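You operate a simulated robot arm through the tools that you are given. There is no shell and no other tool.

You are at the controls of a simulated two-armed robot. One attempt, no reset.

## Task
Snap each tub's own lid on and slide the tubs up to the pots.
Fine: yellow tub up to the steel pot, green tub up to the red pot, no spill.
Where things are to end (x, y in the base frame): yellow tub within 0.03 m of [0.68, 0.26]; green tub within 0.03 m of [0.68, 0.46].
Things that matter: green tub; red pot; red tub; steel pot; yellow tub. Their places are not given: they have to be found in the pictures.

It is judged by the outcome, as a careful person would: the job done as asked, and still so three seconds after it is handed in. It fails if anything else is knocked over, pushed out of place, dropped, spilled or broken. A push-on lid holds only when it is set on centred and level and pressed home; a screw cap is set on level and turned clockwise until tight.

## Robot
Two 7-joint arms with two-finger grippers on one trunk that stands fixed in place. Base frame: the origin is at the foot of the trunk, x ahead of it, y to its left, z up. Lengths are in m, angles in degrees, forces in N, time in s.
The left shoulder is at [0.073, 0.216, 1.143], the right one opposite. With the tool pointing down near the work surface each hand reaches from about 0.1 to 0.72 m from the base axis, measured 20 degrees to its own side. Payload 3.18 kg a hand.
Tool frame (each hand has its own): the origin (TCP) lies between the finger pads and is the grasp point; the fingertips stand 0.03 m ahead of it; z points along the fingers, y is the line along which they close. Largest opening 0.144 m; the body of the gripper starts 0.103 m behind the TCP.
Orientation is that of the tool frame in the base frame, as a unit quaternion [x, y, z, w]. With the fingers straight down and closing along the base's y, the tool's x points along the base's -x, its y along +y and its z along -z.

## Interface
- The arms move only by the tool apply_moves. It takes "left_moves", "right_moves" or both (then of equal length, played together; a hand with none holds still); each is a list of rows, each an object (a shift or turn left out is 0, a gripper value left out holds the last) with "hand": the gripper command, from -1 (fully open) to 1 (shut), values between in proportion; "dp": the shift along the tool's x, y, z in units of 25 mm (1.0 is 25 mm), a list of three; "delta_rot": the turn, a rotation vector about the tool's x, y, z in units of 5 degrees (1.0 is 5 degrees), a list of three. In form: [{"hand": hand, "dp": [x, y, z], "delta_rot": [rx, ry, rz]}, ...]. A call has 1 to 20 rows; each row shifts and turns the commanded pose from where the row before left it, along the tool's axes as they then stand. A call with a number of a shift or a turn outside -1 to 1 is refused whole. Rows are played at 5 a second. More than 0.05 m and 8.6 degrees between two rows, or a gripper value outside its range, and nothing of the call is played. Where a pose cannot be reached the arm comes as near as it can. A force on the tool above 40 N (or 10 N above the force at the start of the call, whichever is more), or a blocked arm, ends the call early, and 0.2 s more pass. Each finger halts on what it meets, pressing with about 37 N; the grip force reading is that of the motor and also rises with nothing between the fingers. The clock runs only during rows and for 0.2 s after the last one: add rows that do not move to give the fingers time. The reply holds the time, the measured pose of the TCP, the force on the tool along the base axes, the opening and the grip force, in the units named above and with some noise, with the torque about the TCP (base axes, N m) and any sound that the robot's microphone picked up, and new pictures: "show" is both (left out), scene, wrist or none (wrist: the cameras of the hands that moved).
- Cameras (640 x 400 px; columns grow to the right, rows downward): "scene" is now at [0.1545, 0.0451, 1.3384]; the picture's right is [0.49, -0.87, 0.00], its down [-0.45, -0.25, -0.85] and it looks along [0.74, 0.42, -0.52] (base axes); focal length 351 px, centre (320, 200). "left" rides on the left gripper at [0.076, -0.016, -0.143] in its tool frame; the picture's right is [0.21, 0.98, 0.00], its down [-0.84, 0.18, -0.51] and it looks along [-0.50, 0.11, 0.86] (tool axes); focal length 218 px, centre (320, 200). "right" rides on the right gripper at [0.076, 0.016, -0.143] in its tool frame; the picture's right is [-0.21, 0.98, 0.00], its down [-0.84, -0.18, -0.51] and it looks along [-0.50, -0.11, 0.86] (tool axes); focal length 218 px, centre (320, 200).
- lift_body(by): slides the trunk up (or, below 0, down) by that many m; the arms and the scene camera ride with it, the base frame stays. It gives what a move gives, with no picture.
- pan_tilt(pan, tilt): turns the head with the scene camera to pan (to the left, within 80 degrees either way) and tilt (down, from -29 to 69), counted from straight ahead of the robot. It gives what a move gives, and a new picture of the scene camera.
- point_at(camera, pixels): for up to 12 pixels [column, row] of the newest picture of that camera ("zoom" is the newest enlarged one), the place [x, y, z] in the base frame of the surface seen there, good to about 0.002 m. It takes no simulated time.
- enlarge(camera, box): a new picture of the part [left, top, right, bottom] of that camera's present view, enlarged. It takes no simulated time.
- sign_off(): hands the job in; it is judged then, once.

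Unless the task says otherwise, let go and move clear before handing in.

The tools are called after "Request:" as a command line: name --argument value ..., lists and objects as JSON in quotes. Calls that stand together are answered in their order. apply_moves: Moves the arms, as the interface text tells. Its arguments: {"type":"object","properties":{"left_moves":{"type":"array","items":{"type":"object","properties":{"hand":{"type":"number"},"dp":{"type":"array","items":{"type":"number"}},"delta_rot":{"type":"array","items":{"type":"number"}}}}},"right_moves":{"type":"array","items":{"type":"object","properties":{"hand":{"type":"number"},"dp":{"type":"array","items":{"type":"number"}},"delta_rot":{"type":"array","items":{"type":"number"}}}}},"show":{"type":"string","enum":["both","scene","wrist","none"]}},"required":[]} The other tools are called the same way: lift_body (by) slides the trunk up or down; pan_tilt (pan, tilt) turns the head that bears the scene camera; point_at (camera, pixels) gives the place of the surface under pixels of a picture; enlarge (camera, box) takes an enlarged picture of a part of a camera's view; sign_off () hands the job in.

At the start:

```text
time: 0.0
left_tool_pos: [0.4327, 0.4936, 1.1249]
left_tool_rot: [0.0, 1.0, 0.0, 0.002]
left_contact_force: [-0.3, 0.0, -0.2]
left_torque: [-0.04, 0.0, 0.05]
left_gripper_width: 0.144
left_grasp_force: 0.0
right_tool_pos: [0.3372, 0.067, 1.1854]
right_tool_rot: [0.0, 1.0, 0.0, -0.001]
right_contact_force: [0.5, 0.7, 0.4]
right_torque: [0.0, -0.01, 0.0]
right_gripper_width: 0.1442
right_grasp_force: 0.0
trunk travel left (down, up): [-0.225, 0.144]
head pan, tilt: [29.4, 31.3]
```

scene: 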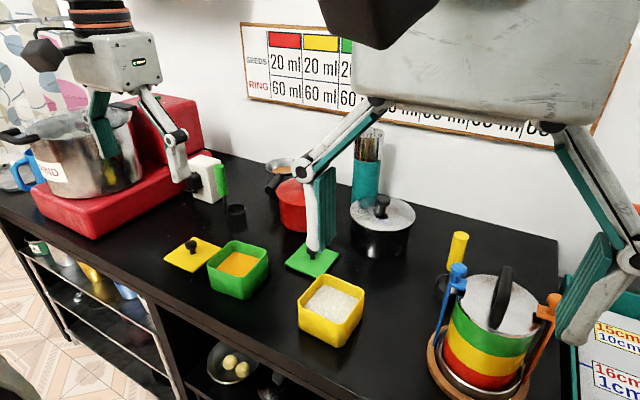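
right: 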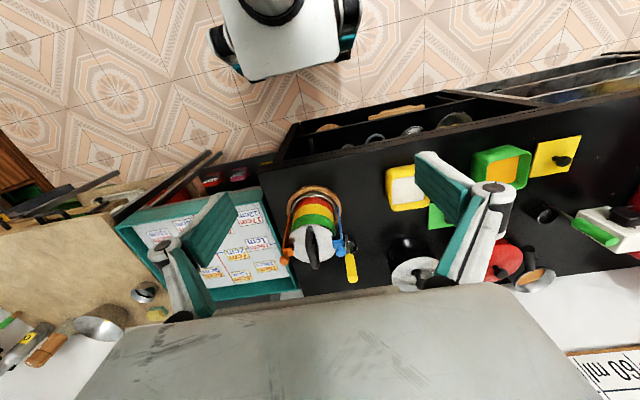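
left: 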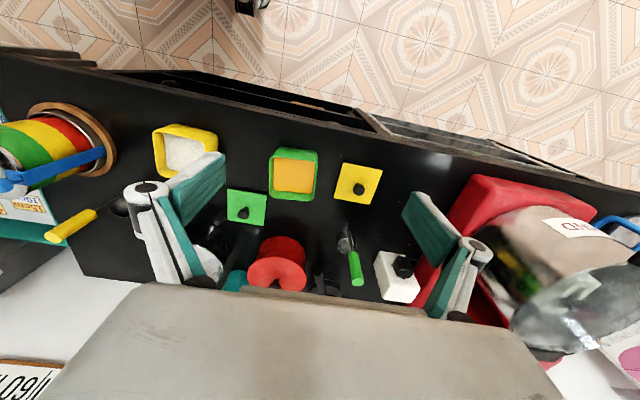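

The scene picture shows the green tub at about (240,268), the yellow tub at (331,308), the yellow lid at (192,254) and the green lid at (313,260) with the left hand partly in the way. I'll measure these points before moving anything.

Request:
point_at --camera "scene" --pixels '[[240, 263], [331, 300], [192, 243], [180, 255], [300, 265], [382, 205], [290, 190], [300, 285], [327, 318], [363, 292], [210, 265], [268, 262]]'

Request:
enlarge --camera "scene" --box '[150, 150, 430, 350]'

Request:
enlarge --camera "left" --box '[130, 100, 450, 300]'

```text
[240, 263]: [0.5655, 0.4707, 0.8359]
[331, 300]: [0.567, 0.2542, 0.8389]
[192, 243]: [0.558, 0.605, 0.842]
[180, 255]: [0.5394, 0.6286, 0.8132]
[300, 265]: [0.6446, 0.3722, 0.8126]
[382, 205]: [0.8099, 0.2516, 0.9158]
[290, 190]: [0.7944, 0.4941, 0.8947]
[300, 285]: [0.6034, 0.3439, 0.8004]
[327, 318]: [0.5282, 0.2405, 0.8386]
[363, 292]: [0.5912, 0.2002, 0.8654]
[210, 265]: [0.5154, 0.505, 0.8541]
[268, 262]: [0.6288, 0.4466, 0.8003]
```

```text
2.00 times, centred on (290, 250) of scene
```

zoom: 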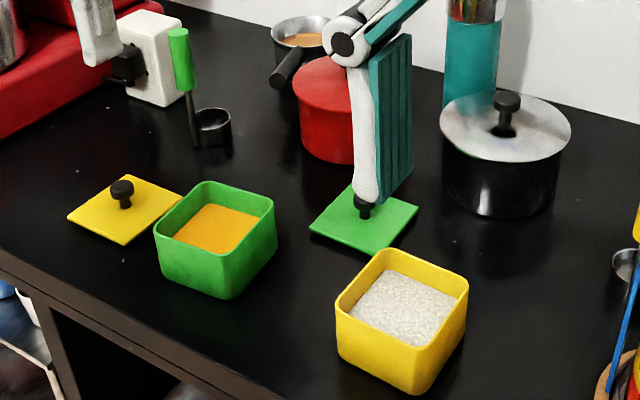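

```text
2.00 times, centred on (290, 200) of left
```

zoom: 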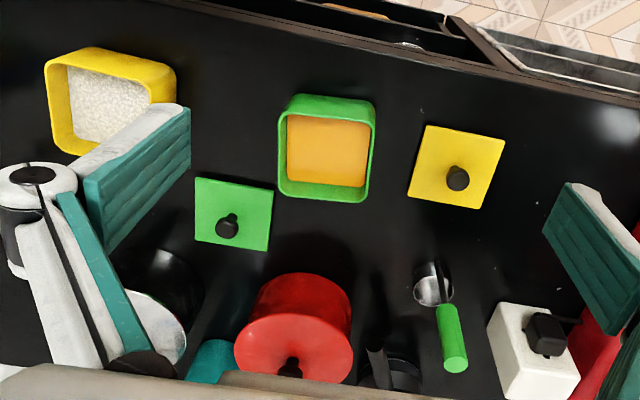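

Measured: counter at z≈0.80, green tub near (0.565, 0.47), yellow tub near (0.567, 0.254), yellow lid near (0.55, 0.61), green lid near (0.63, 0.37). The left hand hides the green lid's knob at (363,208) of the zoom, so I'll turn the head for other views and look for the red tub.

Request:
pan_tilt --pan 10 --tilt 45

Request:
enlarge --camera "left" --box '[0, 80, 160, 180]'

Request:
enlarge --camera "right" --box '[240, 80, 560, 280]'

```text
time: 0.8
left_tool_pos: [0.4307, 0.4932, 1.1229]
left_tool_rot: [0.001, 1.0, 0.0, 0.001]
left_contact_force: [0.2, -0.5, 0.5]
left_torque: [-0.02, 0.0, -0.01]
left_gripper_width: 0.144
left_grasp_force: 0.1
right_tool_pos: [0.3363, 0.0675, 1.1865]
right_tool_rot: [0.0, 1.0, 0.0, -0.001]
right_contact_force: [1.1, 0.3, -0.6]
right_torque: [0.0, 0.0, 0.04]
right_gripper_width: 0.1441
right_grasp_force: 0.1
trunk travel left (down, up): [-0.225, 0.144]
head pan, tilt: [10.0, 45.0]
```

scene: 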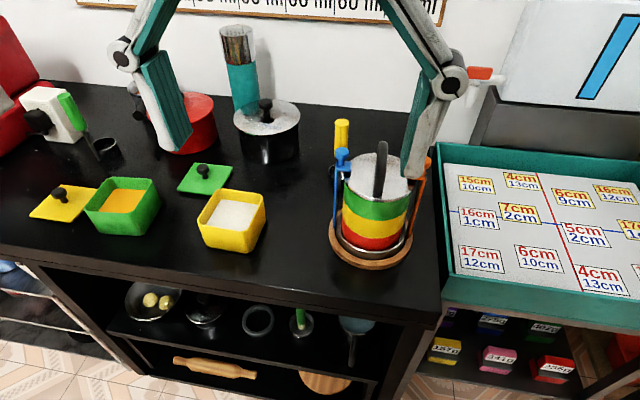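

```text
4.00 times, centred on (80, 130) of left
```

zoom: 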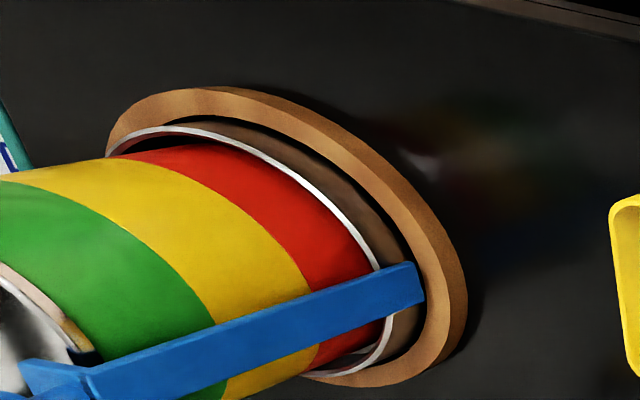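

```text
2.00 times, centred on (400, 180) of right
```

zoom: 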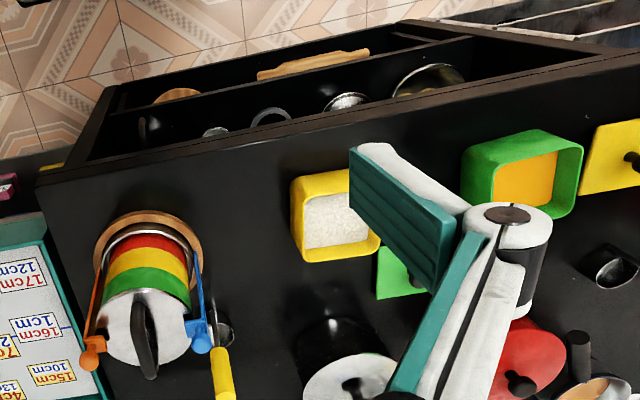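

The tubs and both lids are clear in this view (yellow lid knob at (60,192), green lid knob at (203,170)); the striped stack at (375,220) looks like the only other "red" vessel. I'll zoom in to measure and look to the left for a red tub.

Request:
enlarge --camera "scene" --box '[10, 80, 330, 280]'

Request:
point_at --camera "scene" --pixels '[[60, 187], [62, 210], [203, 166], [203, 182], [240, 190], [199, 221], [235, 229], [266, 205], [121, 178], [84, 209], [120, 215], [158, 193]]'

Request:
enlarge --camera "scene" --box '[320, 100, 460, 280]'

```text
2.00 times, centred on (170, 180) of scene
```

zoom: 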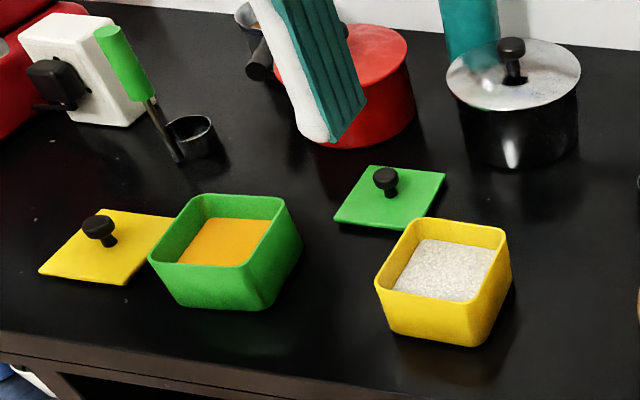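

```text
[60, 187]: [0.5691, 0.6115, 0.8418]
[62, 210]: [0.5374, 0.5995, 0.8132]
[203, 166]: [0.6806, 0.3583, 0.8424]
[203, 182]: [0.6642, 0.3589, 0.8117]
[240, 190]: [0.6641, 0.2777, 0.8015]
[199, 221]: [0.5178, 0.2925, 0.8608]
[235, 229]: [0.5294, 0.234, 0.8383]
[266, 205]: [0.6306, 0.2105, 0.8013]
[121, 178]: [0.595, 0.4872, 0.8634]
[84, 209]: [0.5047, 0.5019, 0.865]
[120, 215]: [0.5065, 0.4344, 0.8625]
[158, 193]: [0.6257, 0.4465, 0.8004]
```

```text
2.22 times, centred on (390, 190) of scene
```

zoom: 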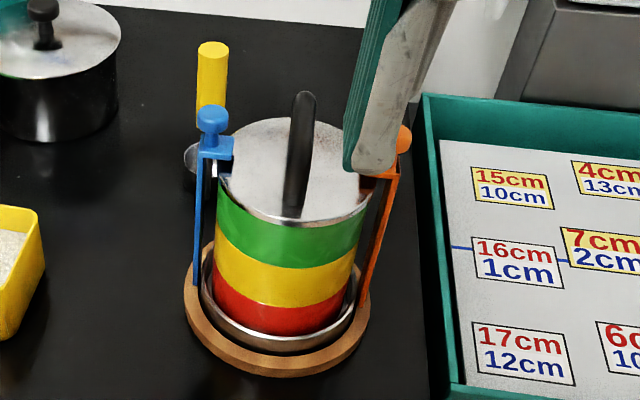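

The tiffin-like stack stands to the right, away from my work. I'll zoom onto the tubs and lids and measure corners precisely.

Request:
enlarge --camera "scene" --box '[20, 155, 180, 255]'

```text
4.00 times, centred on (100, 205) of scene
```

zoom: 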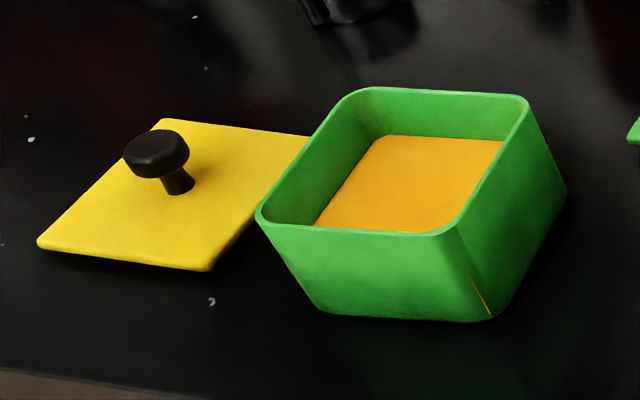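

The green tub and yellow lid are sharp here; I'll measure their rim corners and knob.

Request:
point_at --camera "zoom" --pixels '[[372, 90], [517, 97], [526, 110], [446, 233], [270, 222], [262, 205], [400, 90], [360, 228], [315, 152], [485, 172], [410, 180], [158, 140]]'

Request:
point_at --camera "zoom" --pixels '[[164, 122], [303, 138], [205, 266], [42, 240], [174, 188], [160, 150], [132, 148], [184, 146], [110, 210], [230, 200], [562, 190], [488, 318]]'

Request:
enlarge --camera "scene" --box '[150, 155, 310, 255]'

```text
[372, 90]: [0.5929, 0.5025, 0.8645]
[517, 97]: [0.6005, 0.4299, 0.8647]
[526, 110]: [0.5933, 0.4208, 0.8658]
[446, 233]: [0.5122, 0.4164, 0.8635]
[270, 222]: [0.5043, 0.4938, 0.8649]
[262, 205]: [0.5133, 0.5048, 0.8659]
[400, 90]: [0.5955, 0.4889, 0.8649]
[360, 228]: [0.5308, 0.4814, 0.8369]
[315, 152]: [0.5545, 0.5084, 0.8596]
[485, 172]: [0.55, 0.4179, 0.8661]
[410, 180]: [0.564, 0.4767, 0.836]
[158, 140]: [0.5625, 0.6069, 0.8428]
```

```text
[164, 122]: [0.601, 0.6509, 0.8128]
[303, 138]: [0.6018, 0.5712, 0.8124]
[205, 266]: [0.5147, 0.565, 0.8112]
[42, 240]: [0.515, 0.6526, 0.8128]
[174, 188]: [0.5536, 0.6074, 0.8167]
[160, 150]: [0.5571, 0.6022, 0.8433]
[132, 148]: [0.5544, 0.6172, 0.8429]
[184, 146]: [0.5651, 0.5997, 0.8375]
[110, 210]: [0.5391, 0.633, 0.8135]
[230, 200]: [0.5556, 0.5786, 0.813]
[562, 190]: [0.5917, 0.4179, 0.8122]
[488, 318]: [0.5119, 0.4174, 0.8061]
```

```text
4.00 times, centred on (230, 205) of scene
```

zoom: 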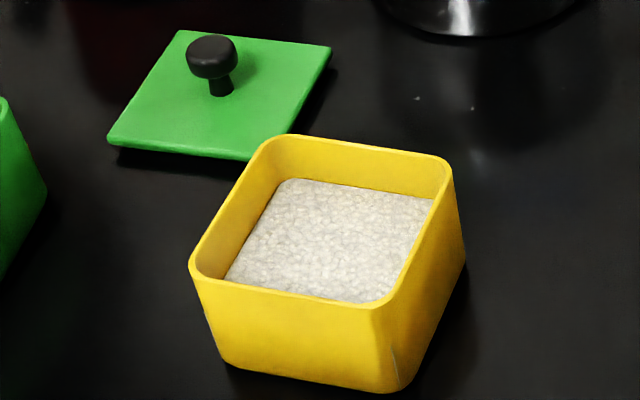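

Green tub: rim at z≈0.865, centre near (0.553, 0.461), turned ~5°; yellow lid centre near (0.558, 0.609), knob top at 0.843. Now the green lid and the yellow tub in the new zoom.

Request:
point_at --camera "zoom" --pixels '[[180, 33], [327, 47], [250, 157], [110, 139], [212, 45], [221, 88], [192, 50], [233, 50], [160, 100], [280, 90], [210, 38], [210, 75]]'

Request:
point_at --camera "zoom" --pixels '[[275, 139], [290, 137], [440, 157], [450, 170], [385, 305], [370, 305], [200, 277], [192, 262], [360, 146], [290, 292], [335, 235], [230, 200]]'

```text
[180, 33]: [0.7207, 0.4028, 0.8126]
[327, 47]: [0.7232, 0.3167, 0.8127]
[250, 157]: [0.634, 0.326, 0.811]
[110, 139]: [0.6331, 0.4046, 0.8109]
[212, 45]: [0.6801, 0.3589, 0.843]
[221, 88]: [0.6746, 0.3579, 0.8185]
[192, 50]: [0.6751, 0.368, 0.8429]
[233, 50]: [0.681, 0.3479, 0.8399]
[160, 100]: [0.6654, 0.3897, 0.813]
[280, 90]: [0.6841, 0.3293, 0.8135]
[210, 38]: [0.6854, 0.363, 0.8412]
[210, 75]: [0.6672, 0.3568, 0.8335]
```

```text
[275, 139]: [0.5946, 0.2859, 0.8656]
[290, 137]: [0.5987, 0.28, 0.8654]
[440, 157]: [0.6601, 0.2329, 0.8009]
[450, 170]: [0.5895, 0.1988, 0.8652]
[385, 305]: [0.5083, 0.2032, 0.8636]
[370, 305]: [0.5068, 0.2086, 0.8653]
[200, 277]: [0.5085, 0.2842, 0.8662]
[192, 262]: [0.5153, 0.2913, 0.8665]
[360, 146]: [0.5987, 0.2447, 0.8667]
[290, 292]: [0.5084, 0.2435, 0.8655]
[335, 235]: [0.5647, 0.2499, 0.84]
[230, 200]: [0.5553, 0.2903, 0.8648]
```

Green lid centre ≈(0.678, 0.361), knob at (0.678, 0.359) with top 0.843; yellow tub centre ≈(0.553, 0.245), rim 0.865. I'll measure the pots' near sides and look to the right to see whether I can move the right arm out of the way.

Request:
point_at --camera "scene" --pixels '[[265, 160], [237, 145], [296, 145], [265, 103], [185, 150], [205, 145], [215, 125], [175, 145], [365, 262], [375, 165], [383, 150], [342, 152]]'

Request:
pan_tilt --pan -25 --tilt 35

```text
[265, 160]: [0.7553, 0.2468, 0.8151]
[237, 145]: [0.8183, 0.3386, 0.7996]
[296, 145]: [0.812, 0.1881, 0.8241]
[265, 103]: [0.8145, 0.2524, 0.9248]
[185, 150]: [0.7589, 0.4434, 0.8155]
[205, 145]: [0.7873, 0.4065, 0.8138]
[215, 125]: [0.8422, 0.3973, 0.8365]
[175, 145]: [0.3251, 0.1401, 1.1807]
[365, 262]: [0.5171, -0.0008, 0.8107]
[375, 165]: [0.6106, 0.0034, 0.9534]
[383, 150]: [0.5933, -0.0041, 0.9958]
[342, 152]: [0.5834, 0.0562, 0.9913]
```

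```text
time: 1.8
left_tool_pos: [0.431, 0.4941, 1.1244]
left_tool_rot: [0.0, 1.0, 0.0, 0.001]
left_contact_force: [-0.3, 0.2, 0.2]
left_torque: [-0.01, 0.0, -0.01]
left_gripper_width: 0.144
left_grasp_force: 0.0
right_tool_pos: [0.3371, 0.0667, 1.1849]
right_tool_rot: [0.0, 1.0, 0.0, 0.0]
right_contact_force: [0.3, -0.9, 0.2]
right_torque: [0.03, -0.03, 0.01]
right_gripper_width: 0.1442
right_grasp_force: 0.1
trunk travel left (down, up): [-0.225, 0.144]
head pan, tilt: [-25.0, 35.0]
```

scene: 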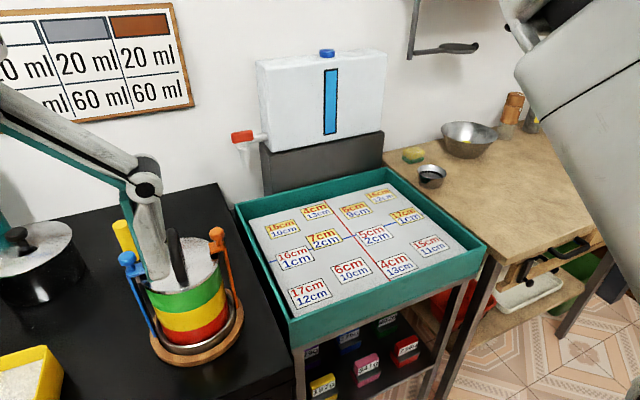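

The right side is clear at hand height (nothing close near (330,200)), so I'll shift the right hand 0.2 m to the right to leave the left arm room.

Request:
apply_moves --right_moves '[{"dp": [0, -1, 0]}, {"dp": [0, -1, 0]}, {"dp": [0, -1, 0]}, {"dp": [0, -1, 0]}, {"dp": [0, -1, 0]}, {"dp": [0, -1, 0]}, {"dp": [0, -1, 0]}, {"dp": [0, -1, 0]}]' --show "none"

Request:
pan_tilt --pan 25 --tilt 42

```text
time: 3.6
left_tool_pos: [0.4312, 0.4929, 1.1239]
left_tool_rot: [0.0, 1.0, 0.002, 0.001]
left_contact_force: [-0.4, 1.2, 0.9]
left_torque: [0.01, 0.02, -0.01]
left_gripper_width: 0.144
left_grasp_force: 0.2
right_tool_pos: [0.3373, -0.135, 1.1866]
right_tool_rot: [0.001, 1.0, 0.001, -0.001]
right_contact_force: [-0.8, 0.3, -0.1]
right_torque: [0.01, 0.0, -0.02]
right_gripper_width: 0.1441
right_grasp_force: 0.2
trunk travel left (down, up): [-0.225, 0.144]
head pan, tilt: [-25.0, 35.0]
```

```text
time: 4.8
left_tool_pos: [0.4321, 0.4939, 1.1244]
left_tool_rot: [0.0, 1.0, 0.0, 0.001]
left_contact_force: [-0.4, 0.2, -1.0]
left_torque: [0.0, -0.02, -0.01]
left_gripper_width: 0.1438
left_grasp_force: 0.1
right_tool_pos: [0.3376, -0.1333, 1.1866]
right_tool_rot: [-0.001, 1.0, 0.0, -0.001]
right_contact_force: [-0.2, 0.6, -0.3]
right_torque: [0.04, -0.03, -0.01]
right_gripper_width: 0.1441
right_grasp_force: 0.1
trunk travel left (down, up): [-0.225, 0.144]
head pan, tilt: [25.0, 42.0]
```

scene: 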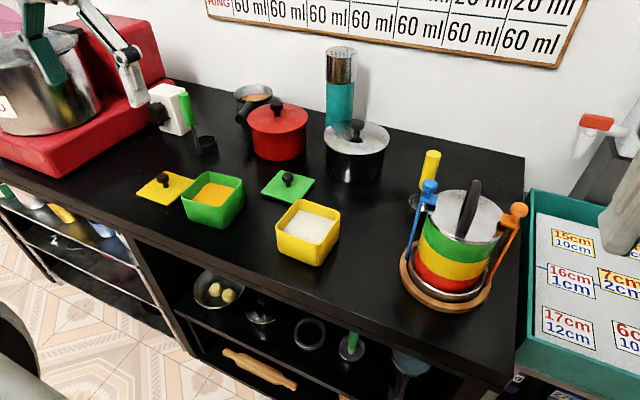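

Now the whole counter is in clear view: tubs at (212,200) and (308,232), lids at (165,187) and (288,184), pots at (277,130) and (356,150). I'll zoom in and measure the pots' near edges and the lids again from here.

Request:
enlarge --camera "scene" --box '[120, 85, 400, 275]'

Request:
enlarge --camera "scene" --box '[225, 85, 405, 215]'

```text
2.11 times, centred on (260, 180) of scene
```

zoom: 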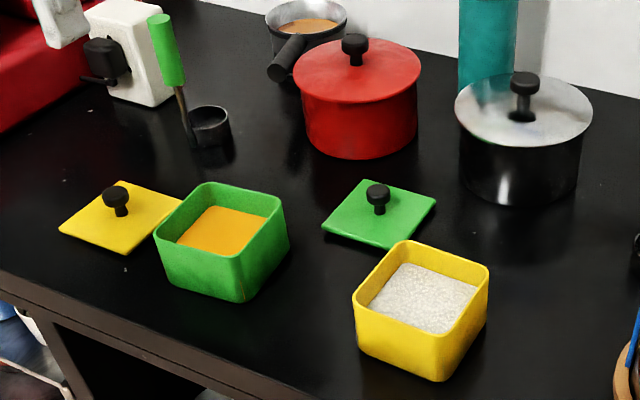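

```text
3.08 times, centred on (315, 150) of scene
```

zoom: 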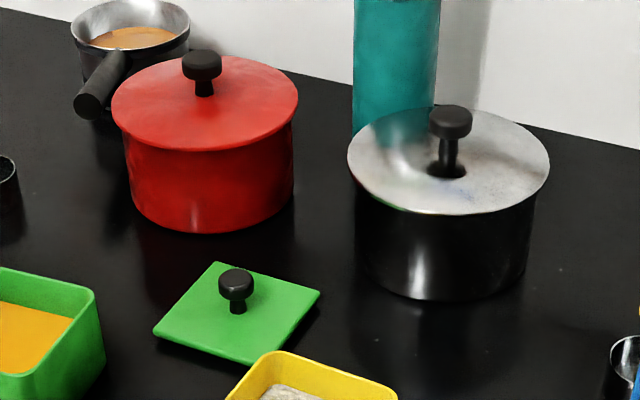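

The pot lids overhang their bodies a little, so I'll measure lid edges, pot feet and knobs.

Request:
point_at --camera "zoom" --pixels '[[195, 147], [114, 105], [296, 105], [205, 60], [200, 230], [150, 205], [440, 212], [350, 160], [547, 165], [450, 112], [430, 298], [380, 280]]'

Request:
point_at --camera "zoom" --pixels '[[217, 265], [317, 292], [250, 362], [157, 330], [236, 275], [222, 282], [250, 282], [237, 308], [235, 292], [200, 300], [290, 310], [160, 336]]'

```text
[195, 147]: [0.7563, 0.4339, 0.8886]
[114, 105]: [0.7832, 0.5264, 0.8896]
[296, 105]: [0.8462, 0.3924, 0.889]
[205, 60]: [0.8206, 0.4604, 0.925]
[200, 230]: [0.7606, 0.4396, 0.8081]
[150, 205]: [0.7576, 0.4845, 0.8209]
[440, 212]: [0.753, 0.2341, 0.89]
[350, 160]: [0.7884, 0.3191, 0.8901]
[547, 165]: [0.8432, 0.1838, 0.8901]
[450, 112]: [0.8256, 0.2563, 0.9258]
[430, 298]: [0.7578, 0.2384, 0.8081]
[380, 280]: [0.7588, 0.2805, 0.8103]
```

```text
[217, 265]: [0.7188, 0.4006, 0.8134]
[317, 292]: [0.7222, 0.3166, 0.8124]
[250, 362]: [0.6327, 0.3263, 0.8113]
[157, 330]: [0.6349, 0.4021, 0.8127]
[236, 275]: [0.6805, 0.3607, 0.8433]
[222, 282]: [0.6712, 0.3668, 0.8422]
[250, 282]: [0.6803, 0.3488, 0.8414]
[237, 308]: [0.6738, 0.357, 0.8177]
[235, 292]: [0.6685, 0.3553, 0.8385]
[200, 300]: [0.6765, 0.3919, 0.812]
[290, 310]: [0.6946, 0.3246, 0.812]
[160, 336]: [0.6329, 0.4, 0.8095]
```

Red pot centre ≈(0.816, 0.46) with lid reaching x≈0.742; steel pot centre ≈(0.817, 0.252). Both goal places leave about 15 mm of clearance. Next I'll bring the left hand over the green lid at z≈0.97 and check both reach and the wrist view.

Request:
apply_moves --left_moves '[{"dp": [-0.9, -0.49, 0], "hand": 0.1}, {"dp": [-0.9, -0.49, 0.4]}, {"dp": [-0.9, -0.49, 0.6]}, {"dp": [-0.9, -0.49, 0.6]}, {"dp": [-0.9, -0.49, 0.6]}, {"dp": [-0.9, -0.49, 0.6]}, {"dp": [-0.9, -0.49, 0.6]}, {"dp": [-0.9, -0.49, 0.6]}, {"dp": [-0.9, -0.49, 0.6]}, {"dp": [-0.9, -0.49, 0.6]}, {"dp": [-0.85, -0.49, 0.6]}, {}]' --show "both"

```text
time: 7.4
left_tool_pos: [0.6789, 0.3589, 0.9767]
left_tool_rot: [0.001, 1.0, 0.0, 0.0]
left_contact_force: [-0.7, 0.5, -0.9]
left_torque: [0.0, -0.04, -0.01]
left_gripper_width: 0.0648
left_grasp_force: 0.0
right_tool_pos: [0.3352, -0.1335, 1.1877]
right_tool_rot: [0.0, 1.0, -0.001, -0.001]
right_contact_force: [0.8, -0.3, -0.1]
right_torque: [0.04, -0.04, 0.02]
right_gripper_width: 0.1439
right_grasp_force: 0.1
trunk travel left (down, up): [-0.225, 0.144]
head pan, tilt: [25.0, 42.0]
```

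scene: 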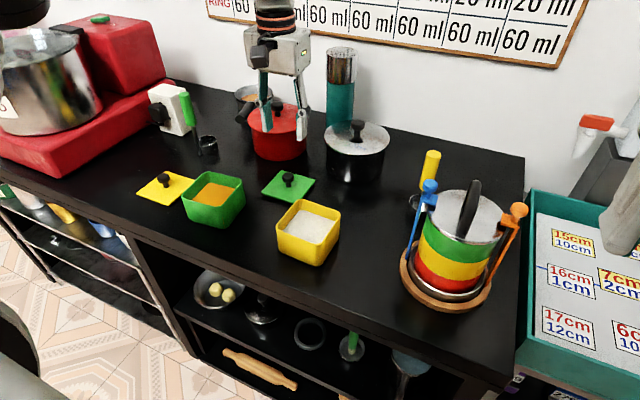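
left: 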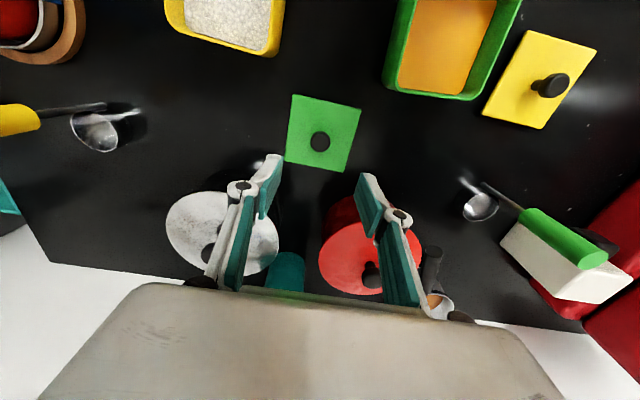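

The hand is at (0.679, 0.359, 0.977), pose reached with no force; the wrist picture shows the green lid at (322,133) with its knob. I'll zoom in there to get the lid's edges and yaw.

Request:
enlarge --camera "left" --box '[264, 84, 384, 184]'

Request:
enlarge --camera "scene" --box '[240, 155, 340, 218]'

```text
4.00 times, centred on (324, 134) of left
```

zoom: 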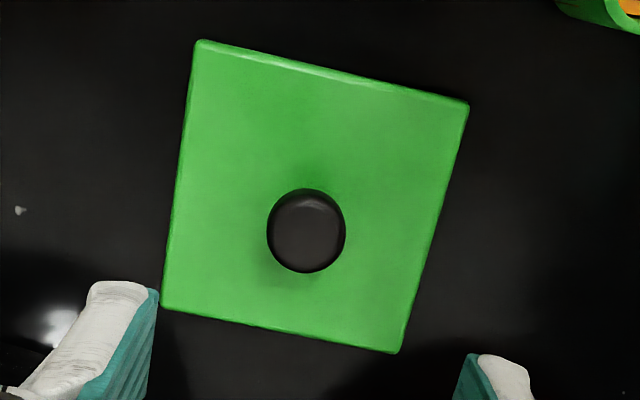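

```text
6.35 times, centred on (290, 186) of scene
```

zoom: 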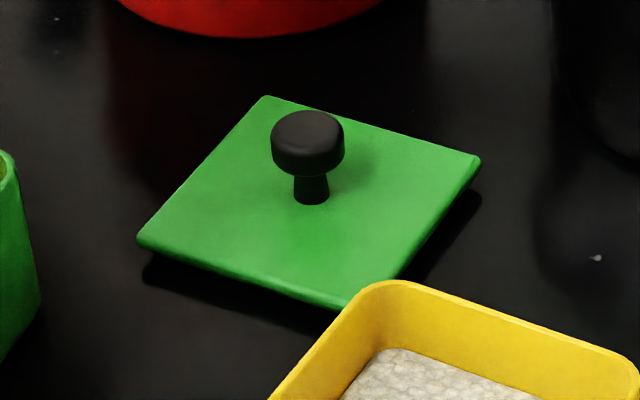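

The scene zoom shows the green lid sits slightly raised (a plug underneath). I'll re-take the wrist zoom and measure points along its edges.

Request:
enlarge --camera "left" --box '[264, 84, 384, 184]'

Request:
point_at --camera "zoom" --pixels '[[230, 52], [330, 76], [430, 98], [463, 125], [440, 210], [412, 315], [370, 343], [280, 326], [190, 308], [168, 280], [178, 180], [192, 80]]'

Request:
point_at --camera "zoom" --pixels '[[306, 232], [306, 200], [306, 265], [275, 230], [340, 230], [300, 220], [310, 240], [290, 235], [320, 235], [310, 225], [305, 245], [312, 232]]'

```text
4.00 times, centred on (324, 134) of left
```

zoom: 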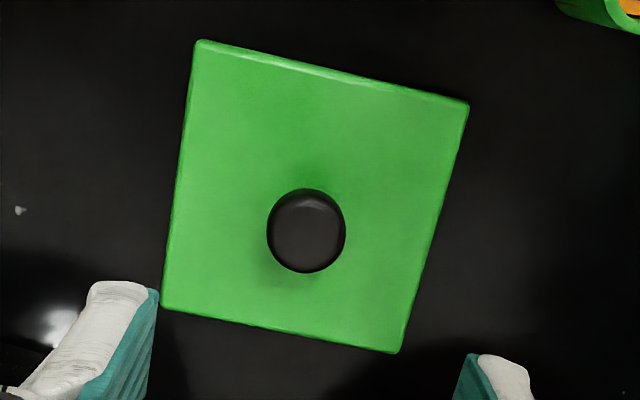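

```text
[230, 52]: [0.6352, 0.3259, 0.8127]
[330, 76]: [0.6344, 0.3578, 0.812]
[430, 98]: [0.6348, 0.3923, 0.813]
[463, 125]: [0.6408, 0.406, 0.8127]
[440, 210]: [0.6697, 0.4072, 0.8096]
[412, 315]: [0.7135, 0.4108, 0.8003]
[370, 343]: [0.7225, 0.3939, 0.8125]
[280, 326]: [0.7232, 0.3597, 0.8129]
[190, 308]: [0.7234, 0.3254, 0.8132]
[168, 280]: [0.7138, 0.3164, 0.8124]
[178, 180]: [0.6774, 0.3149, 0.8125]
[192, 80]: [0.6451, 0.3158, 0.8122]
```

```text
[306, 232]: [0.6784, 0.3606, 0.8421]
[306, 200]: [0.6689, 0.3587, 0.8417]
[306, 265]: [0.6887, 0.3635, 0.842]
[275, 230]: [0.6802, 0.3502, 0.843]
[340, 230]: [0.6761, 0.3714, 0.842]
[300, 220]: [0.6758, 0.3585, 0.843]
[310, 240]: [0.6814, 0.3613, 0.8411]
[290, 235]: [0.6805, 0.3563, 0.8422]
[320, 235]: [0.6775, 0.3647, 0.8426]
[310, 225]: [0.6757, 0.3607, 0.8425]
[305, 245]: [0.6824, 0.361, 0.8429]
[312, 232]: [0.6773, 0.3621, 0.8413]
```

Green lid: edges at x 0.635–0.7235, y 0.3155–0.4065, so centre (0.679, 0.361), 0.09 m square, yaw about 0°; knob at (0.678, 0.361). I'll back the hand up over the tubs to measure their rims and yaw in the same way before picking anything up.

Request:
apply_moves --left_moves '[{"dp": [0.3, 0.17, -1]}, {"dp": [0.9, 0.17, -0.6]}, {"dp": [0.9, 0.17, -0.6]}, {"dp": [0.9, 0.17, -0.4]}, {"dp": [0.9, 0.17, -0.3]}, {"dp": [0.9, 0, 0]}, {}]' --show "wrist"

```text
time: 9.0
left_tool_pos: [0.5572, 0.3801, 1.05]
left_tool_rot: [0.0, 1.0, 0.0, 0.001]
left_contact_force: [0.5, -0.5, 0.5]
left_torque: [0.0, -0.01, 0.01]
left_gripper_width: 0.0649
left_grasp_force: 0.0
right_tool_pos: [0.3372, -0.1342, 1.1858]
right_tool_rot: [-0.001, 1.0, 0.0, -0.001]
right_contact_force: [0.3, 0.3, 0.9]
right_torque: [-0.03, 0.03, 0.0]
right_gripper_width: 0.1441
right_grasp_force: 0.1
trunk travel left (down, up): [-0.225, 0.144]
head pan, tilt: [25.0, 42.0]
```

left: 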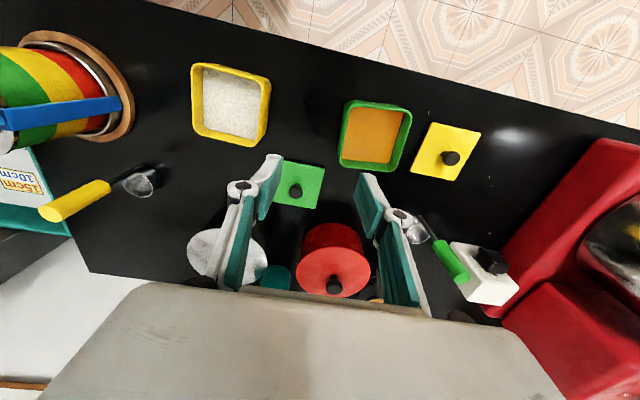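

Both tubs and the yellow lid are seen from above: green tub at (375,136), yellow tub at (230,103), yellow lid at (446,152). I'll zoom on each and measure.

Request:
enlarge --camera "left" --box '[331, 90, 421, 180]'

```text
4.44 times, centred on (376, 135) of left
```

zoom: 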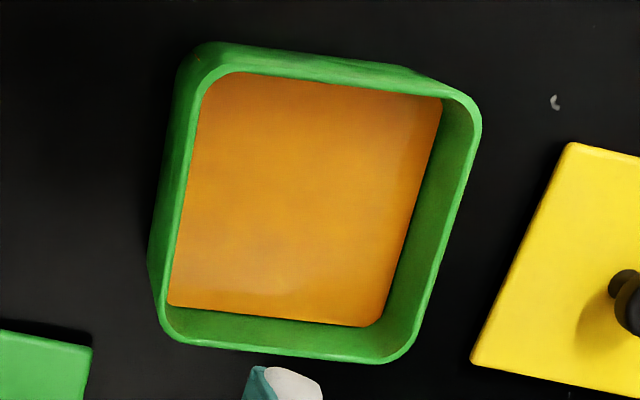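

I'll sample points across each wall of the green tub to find where the rim (z≈0.865) is.

Request:
point_at --camera "zoom" --pixels '[[250, 62], [250, 68], [250, 74], [400, 80], [400, 86], [400, 74], [477, 130], [455, 215], [425, 300], [170, 300], [182, 210], [196, 110]]'

Request:
point_at --camera "zoom" --pixels '[[200, 340], [280, 351], [360, 359], [200, 344], [280, 355], [360, 362], [192, 110], [178, 210], [164, 300], [480, 120], [460, 205], [430, 295]]'

Request:
enlarge --camera "left" --box '[185, 58, 275, 150]'

```text
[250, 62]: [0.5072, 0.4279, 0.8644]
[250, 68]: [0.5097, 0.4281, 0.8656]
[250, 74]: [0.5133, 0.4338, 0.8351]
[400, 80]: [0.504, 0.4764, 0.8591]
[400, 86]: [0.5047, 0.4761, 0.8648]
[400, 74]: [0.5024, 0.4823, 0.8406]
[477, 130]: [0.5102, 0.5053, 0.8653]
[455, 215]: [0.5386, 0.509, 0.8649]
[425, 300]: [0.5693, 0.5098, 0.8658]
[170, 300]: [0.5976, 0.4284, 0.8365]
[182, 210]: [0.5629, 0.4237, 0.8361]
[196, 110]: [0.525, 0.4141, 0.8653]
```

```text
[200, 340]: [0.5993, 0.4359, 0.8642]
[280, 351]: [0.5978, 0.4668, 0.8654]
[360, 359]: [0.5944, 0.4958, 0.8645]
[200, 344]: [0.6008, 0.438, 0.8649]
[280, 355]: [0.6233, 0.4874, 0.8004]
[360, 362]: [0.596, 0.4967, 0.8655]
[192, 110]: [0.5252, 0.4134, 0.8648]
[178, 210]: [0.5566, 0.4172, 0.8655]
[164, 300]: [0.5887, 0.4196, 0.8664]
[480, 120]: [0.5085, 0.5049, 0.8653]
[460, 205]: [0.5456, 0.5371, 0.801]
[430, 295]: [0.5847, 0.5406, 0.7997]
```

```text
4.35 times, centred on (230, 104) of left
```

zoom: 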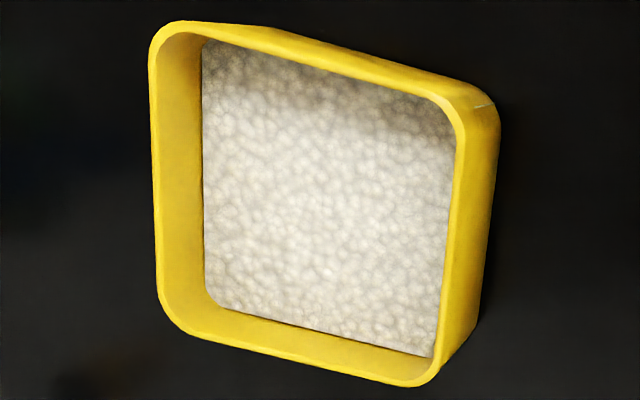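

Green tub: centre ≈(0.552, 0.463), yaw ≈+5°, outer size 0.093. Now the yellow tub's rim in this zoom.

Request:
point_at --camera "zoom" --pixels '[[220, 32], [300, 55], [390, 83], [472, 140], [458, 240], [442, 340], [400, 383], [300, 360], [210, 337], [158, 270], [154, 180], [152, 80]]'

Request:
point_at --camera "zoom" --pixels '[[220, 36], [300, 60], [390, 88], [466, 140], [452, 240], [438, 340], [400, 379], [300, 356], [210, 333], [162, 270], [158, 180], [156, 80]]'

Request:
enlarge --camera "left" --box '[401, 107, 491, 197]'

```text
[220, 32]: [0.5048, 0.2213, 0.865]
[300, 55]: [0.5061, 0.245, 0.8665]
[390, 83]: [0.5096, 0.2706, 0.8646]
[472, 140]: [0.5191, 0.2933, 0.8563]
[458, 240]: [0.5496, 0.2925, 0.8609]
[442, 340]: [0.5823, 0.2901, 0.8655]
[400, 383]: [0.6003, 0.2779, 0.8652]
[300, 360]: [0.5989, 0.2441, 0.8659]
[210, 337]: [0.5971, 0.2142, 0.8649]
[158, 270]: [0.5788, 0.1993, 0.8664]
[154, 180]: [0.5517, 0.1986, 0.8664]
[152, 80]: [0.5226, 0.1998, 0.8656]
```

```text
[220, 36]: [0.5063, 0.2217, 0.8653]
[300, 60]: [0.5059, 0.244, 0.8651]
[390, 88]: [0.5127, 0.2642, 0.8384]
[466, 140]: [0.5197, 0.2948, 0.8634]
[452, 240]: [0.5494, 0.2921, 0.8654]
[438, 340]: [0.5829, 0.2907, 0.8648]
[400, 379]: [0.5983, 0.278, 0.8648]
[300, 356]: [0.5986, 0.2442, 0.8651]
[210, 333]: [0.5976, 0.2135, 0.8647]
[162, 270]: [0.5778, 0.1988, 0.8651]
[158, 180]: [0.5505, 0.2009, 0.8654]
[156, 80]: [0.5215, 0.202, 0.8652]
```

```text
4.44 times, centred on (446, 152) of left
```

zoom: 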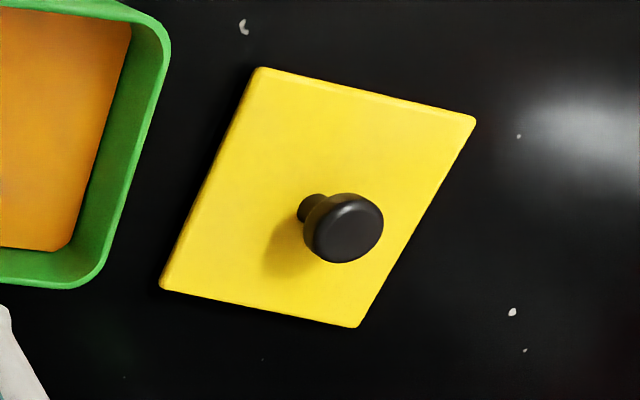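

Yellow tub: centre ≈(0.552, 0.246), yaw ≈−3°. Now the yellow lid edges and knob.

Request:
point_at --camera "zoom" --pixels '[[290, 79], [360, 95], [440, 113], [460, 145], [425, 208], [380, 290], [330, 319], [260, 305], [190, 290], [172, 260], [205, 185], [245, 100]]'

Request:
point_at --camera "zoom" --pixels '[[348, 228], [348, 203], [348, 255], [320, 228], [375, 226], [340, 225], [356, 232], [345, 220], [350, 236], [335, 232], [362, 222], [310, 208]]'

```text
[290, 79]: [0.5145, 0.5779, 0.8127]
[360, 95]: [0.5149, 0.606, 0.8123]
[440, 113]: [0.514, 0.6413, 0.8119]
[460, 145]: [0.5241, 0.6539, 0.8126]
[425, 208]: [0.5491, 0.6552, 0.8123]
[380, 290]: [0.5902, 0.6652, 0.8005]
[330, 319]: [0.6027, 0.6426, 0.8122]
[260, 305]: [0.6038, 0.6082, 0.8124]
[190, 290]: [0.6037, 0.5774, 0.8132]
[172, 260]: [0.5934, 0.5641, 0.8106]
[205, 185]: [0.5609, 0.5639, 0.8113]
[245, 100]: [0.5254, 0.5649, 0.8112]
```

```text
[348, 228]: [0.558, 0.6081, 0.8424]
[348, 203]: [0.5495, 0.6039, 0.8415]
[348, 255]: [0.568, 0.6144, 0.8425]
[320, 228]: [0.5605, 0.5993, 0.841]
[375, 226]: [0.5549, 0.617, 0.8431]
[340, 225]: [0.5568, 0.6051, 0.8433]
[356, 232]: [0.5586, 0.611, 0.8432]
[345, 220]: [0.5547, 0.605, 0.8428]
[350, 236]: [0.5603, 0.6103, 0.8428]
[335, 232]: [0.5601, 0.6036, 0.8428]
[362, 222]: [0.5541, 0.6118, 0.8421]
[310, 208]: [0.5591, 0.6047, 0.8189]
```

Yellow lid: centre (0.559, 0.610), yaw ≈0°, knob at (0.559, 0.609). Everything is measured; I'll now move the left hand over the green lid's knob and come down to z≈0.90, to check alignment.

Request:
apply_moves --left_moves '[{"dp": [-0.805, -0.127, 0.3], "hand": 0.15}, {"dp": [-0.805, -0.127, 0.5]}, {"dp": [-0.805, -0.127, 0.8]}, {"dp": [-0.805, -0.127, 0.8]}, {"dp": [-0.805, -0.127, 0.8]}, {"dp": [-0.805, -0.127, 0.8]}, {"dp": [0, 0, 1]}, {"dp": [0, 0, 1]}, {}]' --show "both"

```text
time: 11.0
left_tool_pos: [0.6795, 0.3617, 0.9016]
left_tool_rot: [-0.001, 1.0, 0.0, 0.0]
left_contact_force: [0.4, -0.9, 0.0]
left_torque: [0.0, -0.03, 0.0]
left_gripper_width: 0.0611
left_grasp_force: 0.0
right_tool_pos: [0.3359, -0.1335, 1.1869]
right_tool_rot: [0.0, 1.0, -0.001, -0.001]
right_contact_force: [0.2, 0.4, 0.7]
right_torque: [0.03, -0.01, 0.01]
right_gripper_width: 0.1439
right_grasp_force: 0.0
trunk travel left (down, up): [-0.225, 0.144]
head pan, tilt: [25.0, 42.0]
```

scene: 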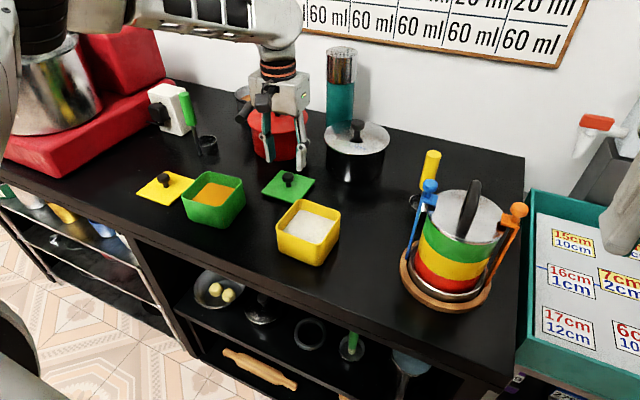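
left: 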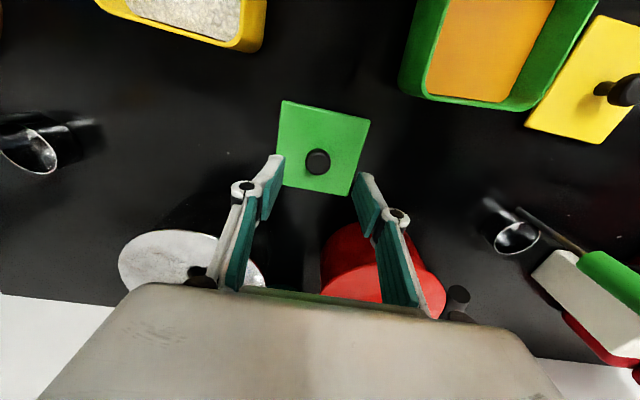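

The hand is centred over the knob ((317,161) in the wrist view) at z=0.902. I'll go down to z≈0.848 slowly and close on the knob.

Request:
apply_moves --left_moves '[{"dp": [0, 0, 0.7]}, {"dp": [0, 0, 0.7]}, {"dp": [0, 0, 0.5]}, {"dp": [0, 0, 0.24]}, {}, {"hand": 0.6}, {"hand": 1}, {}, {}]' --show "both"

```text
time: 13.0
left_tool_pos: [0.6785, 0.3614, 0.8464]
left_tool_rot: [0.0, 1.0, 0.0, 0.0]
left_contact_force: [0.2, -0.1, -0.1]
left_torque: [0.03, 0.01, 0.0]
left_gripper_width: 0.0224
left_grasp_force: 36.8
right_tool_pos: [0.3364, -0.1334, 1.187]
right_tool_rot: [0.0, 1.0, 0.0, -0.001]
right_contact_force: [-0.6, 0.5, 0.9]
right_torque: [0.01, -0.02, -0.06]
right_gripper_width: 0.1438
right_grasp_force: 0.0
trunk travel left (down, up): [-0.225, 0.144]
head pan, tilt: [25.0, 42.0]
```

scene: 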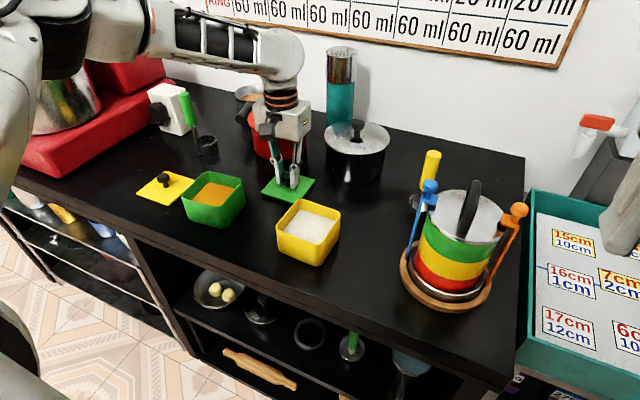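
left: 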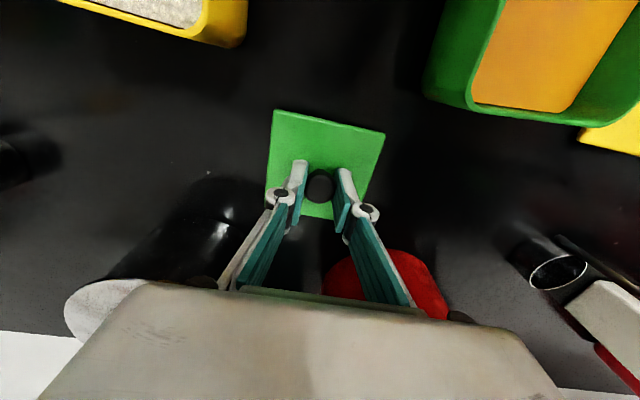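

The grip reads 0.0224 m on the knob with 36.8 N and no sideways force. I'll lift the lid straight up 0.10 m.

Request:
apply_moves --left_moves '[{"dp": [0, 0, -0.3]}, {"dp": [0, 0, -0.7]}, {"dp": [0, 0, -1]}, {"dp": [0, 0, -1]}, {"dp": [0, 0, -1]}, {}]' --show "both"

```text
time: 14.4
left_tool_pos: [0.681, 0.3619, 0.9478]
left_tool_rot: [-0.001, 1.0, 0.0, 0.0]
left_contact_force: [0.0, 0.2, -0.6]
left_torque: [0.02, 0.04, 0.01]
left_gripper_width: 0.0225
left_grasp_force: 36.7
right_tool_pos: [0.3358, -0.1336, 1.1858]
right_tool_rot: [0.0, 1.0, 0.0, -0.001]
right_contact_force: [1.1, -0.1, -0.1]
right_torque: [-0.03, -0.01, 0.03]
right_gripper_width: 0.144
right_grasp_force: 0.0
trunk travel left (down, up): [-0.225, 0.144]
head pan, tilt: [25.0, 42.0]
```

scene: 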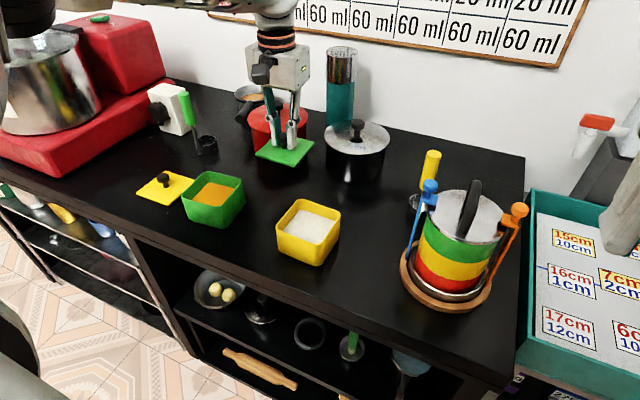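
left: 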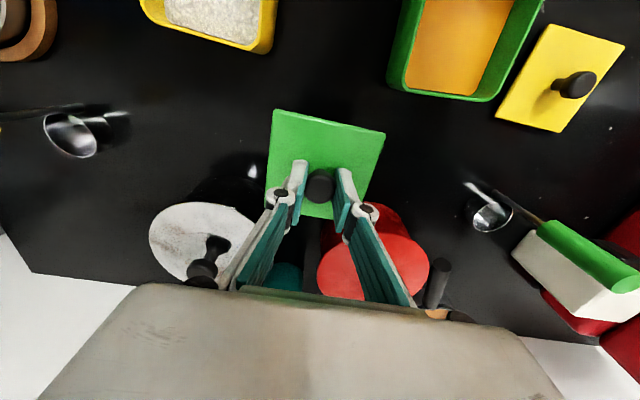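

The lid hangs level under the hand in both views ((285,152) scene, (322,160) wrist). I'll check its tilt and offset by measuring its corners.

Request:
enlarge --camera "scene" --box '[235, 105, 335, 175]'

Request:
enlarge --camera "left" --box '[255, 95, 395, 235]'

Request:
point_at --camera "left" --pixels '[[290, 115], [330, 122], [370, 131], [381, 145], [374, 170], [368, 190], [271, 125], [270, 150], [268, 175], [320, 185], [320, 216], [320, 140]]'

```text
5.71 times, centred on (285, 140) of scene
```

zoom: 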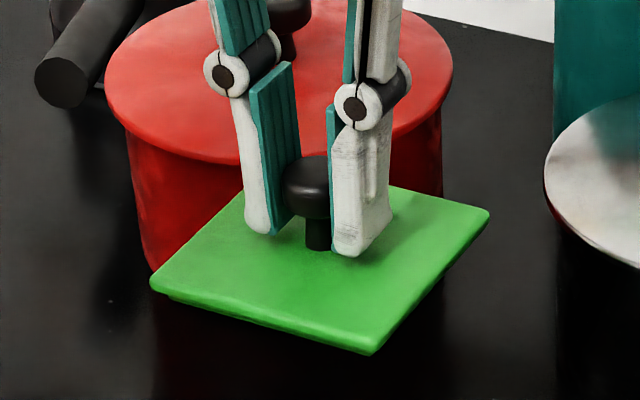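

```text
2.86 times, centred on (325, 165) of left
```

zoom: 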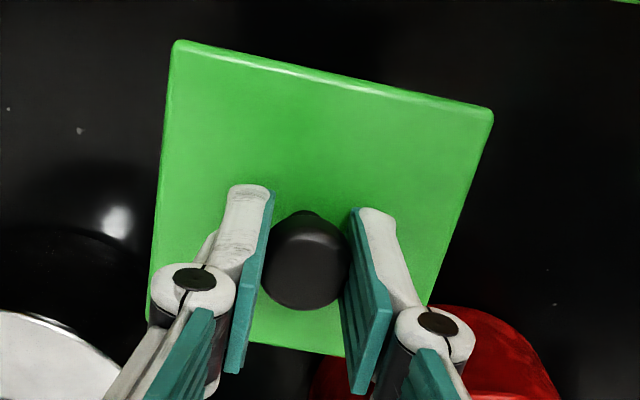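

```text
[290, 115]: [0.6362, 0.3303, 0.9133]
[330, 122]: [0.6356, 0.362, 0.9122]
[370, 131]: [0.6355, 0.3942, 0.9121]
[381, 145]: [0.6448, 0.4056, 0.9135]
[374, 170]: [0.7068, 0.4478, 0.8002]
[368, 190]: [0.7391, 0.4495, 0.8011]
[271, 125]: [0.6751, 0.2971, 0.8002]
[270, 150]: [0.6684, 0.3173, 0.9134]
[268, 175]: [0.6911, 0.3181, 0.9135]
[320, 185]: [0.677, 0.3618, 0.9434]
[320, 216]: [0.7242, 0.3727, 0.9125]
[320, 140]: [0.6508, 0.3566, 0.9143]
```

The lid is level (top at z 0.9125–0.9135 all over), centred on the hand and unturned. I'll carry it over to the green tub, then turn it +5° to match the tub.

Request:
apply_moves --left_moves '[{"dp": [0.6, 0.45, -0.3]}, {"dp": [0.9, 0.7, -0.1]}, {"dp": [0.9, 0.72, 0]}, {"dp": [0.9, 0.72, 0]}, {"dp": [0.9, 0.72, 0]}, {"dp": [0.62, 0.5, 0]}, {"dp": [0.3, 0.25, 0]}, {"delta_rot": [0, 0, -0.5]}, {"delta_rot": [0, 0, -0.5]}, {}, {}]' --show "both"

```text
time: 16.8
left_tool_pos: [0.552, 0.463, 0.9588]
left_tool_rot: [-0.044, 0.999, 0.0, 0.001]
left_contact_force: [0.2, -1.0, 0.2]
left_torque: [0.01, 0.01, -0.03]
left_gripper_width: 0.0221
left_grasp_force: 36.7
right_tool_pos: [0.337, -0.132, 1.1871]
right_tool_rot: [0.001, 1.0, 0.001, -0.001]
right_contact_force: [-0.1, 0.6, 0.1]
right_torque: [-0.02, -0.02, -0.03]
right_gripper_width: 0.1437
right_grasp_force: 0.1
trunk travel left (down, up): [-0.225, 0.144]
head pan, tilt: [25.0, 42.0]
```

scene: 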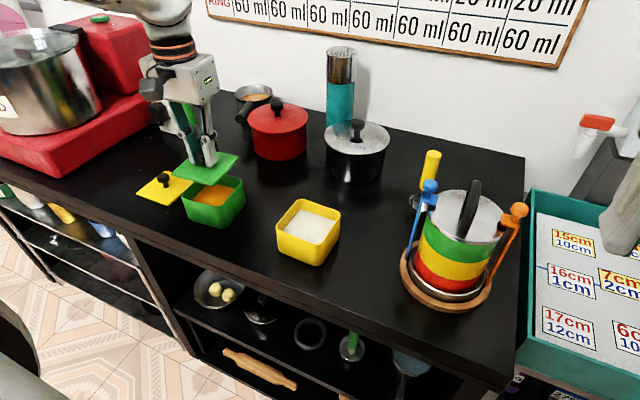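
left: 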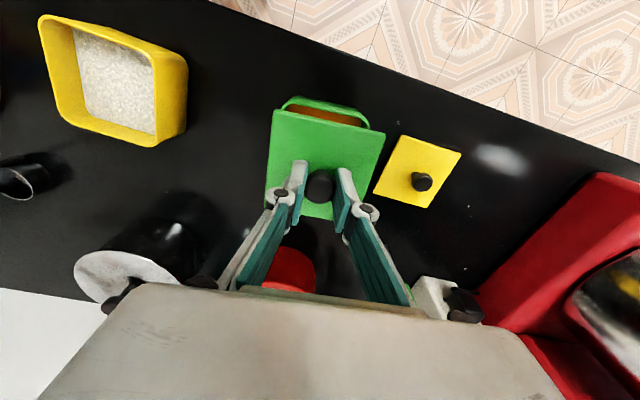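

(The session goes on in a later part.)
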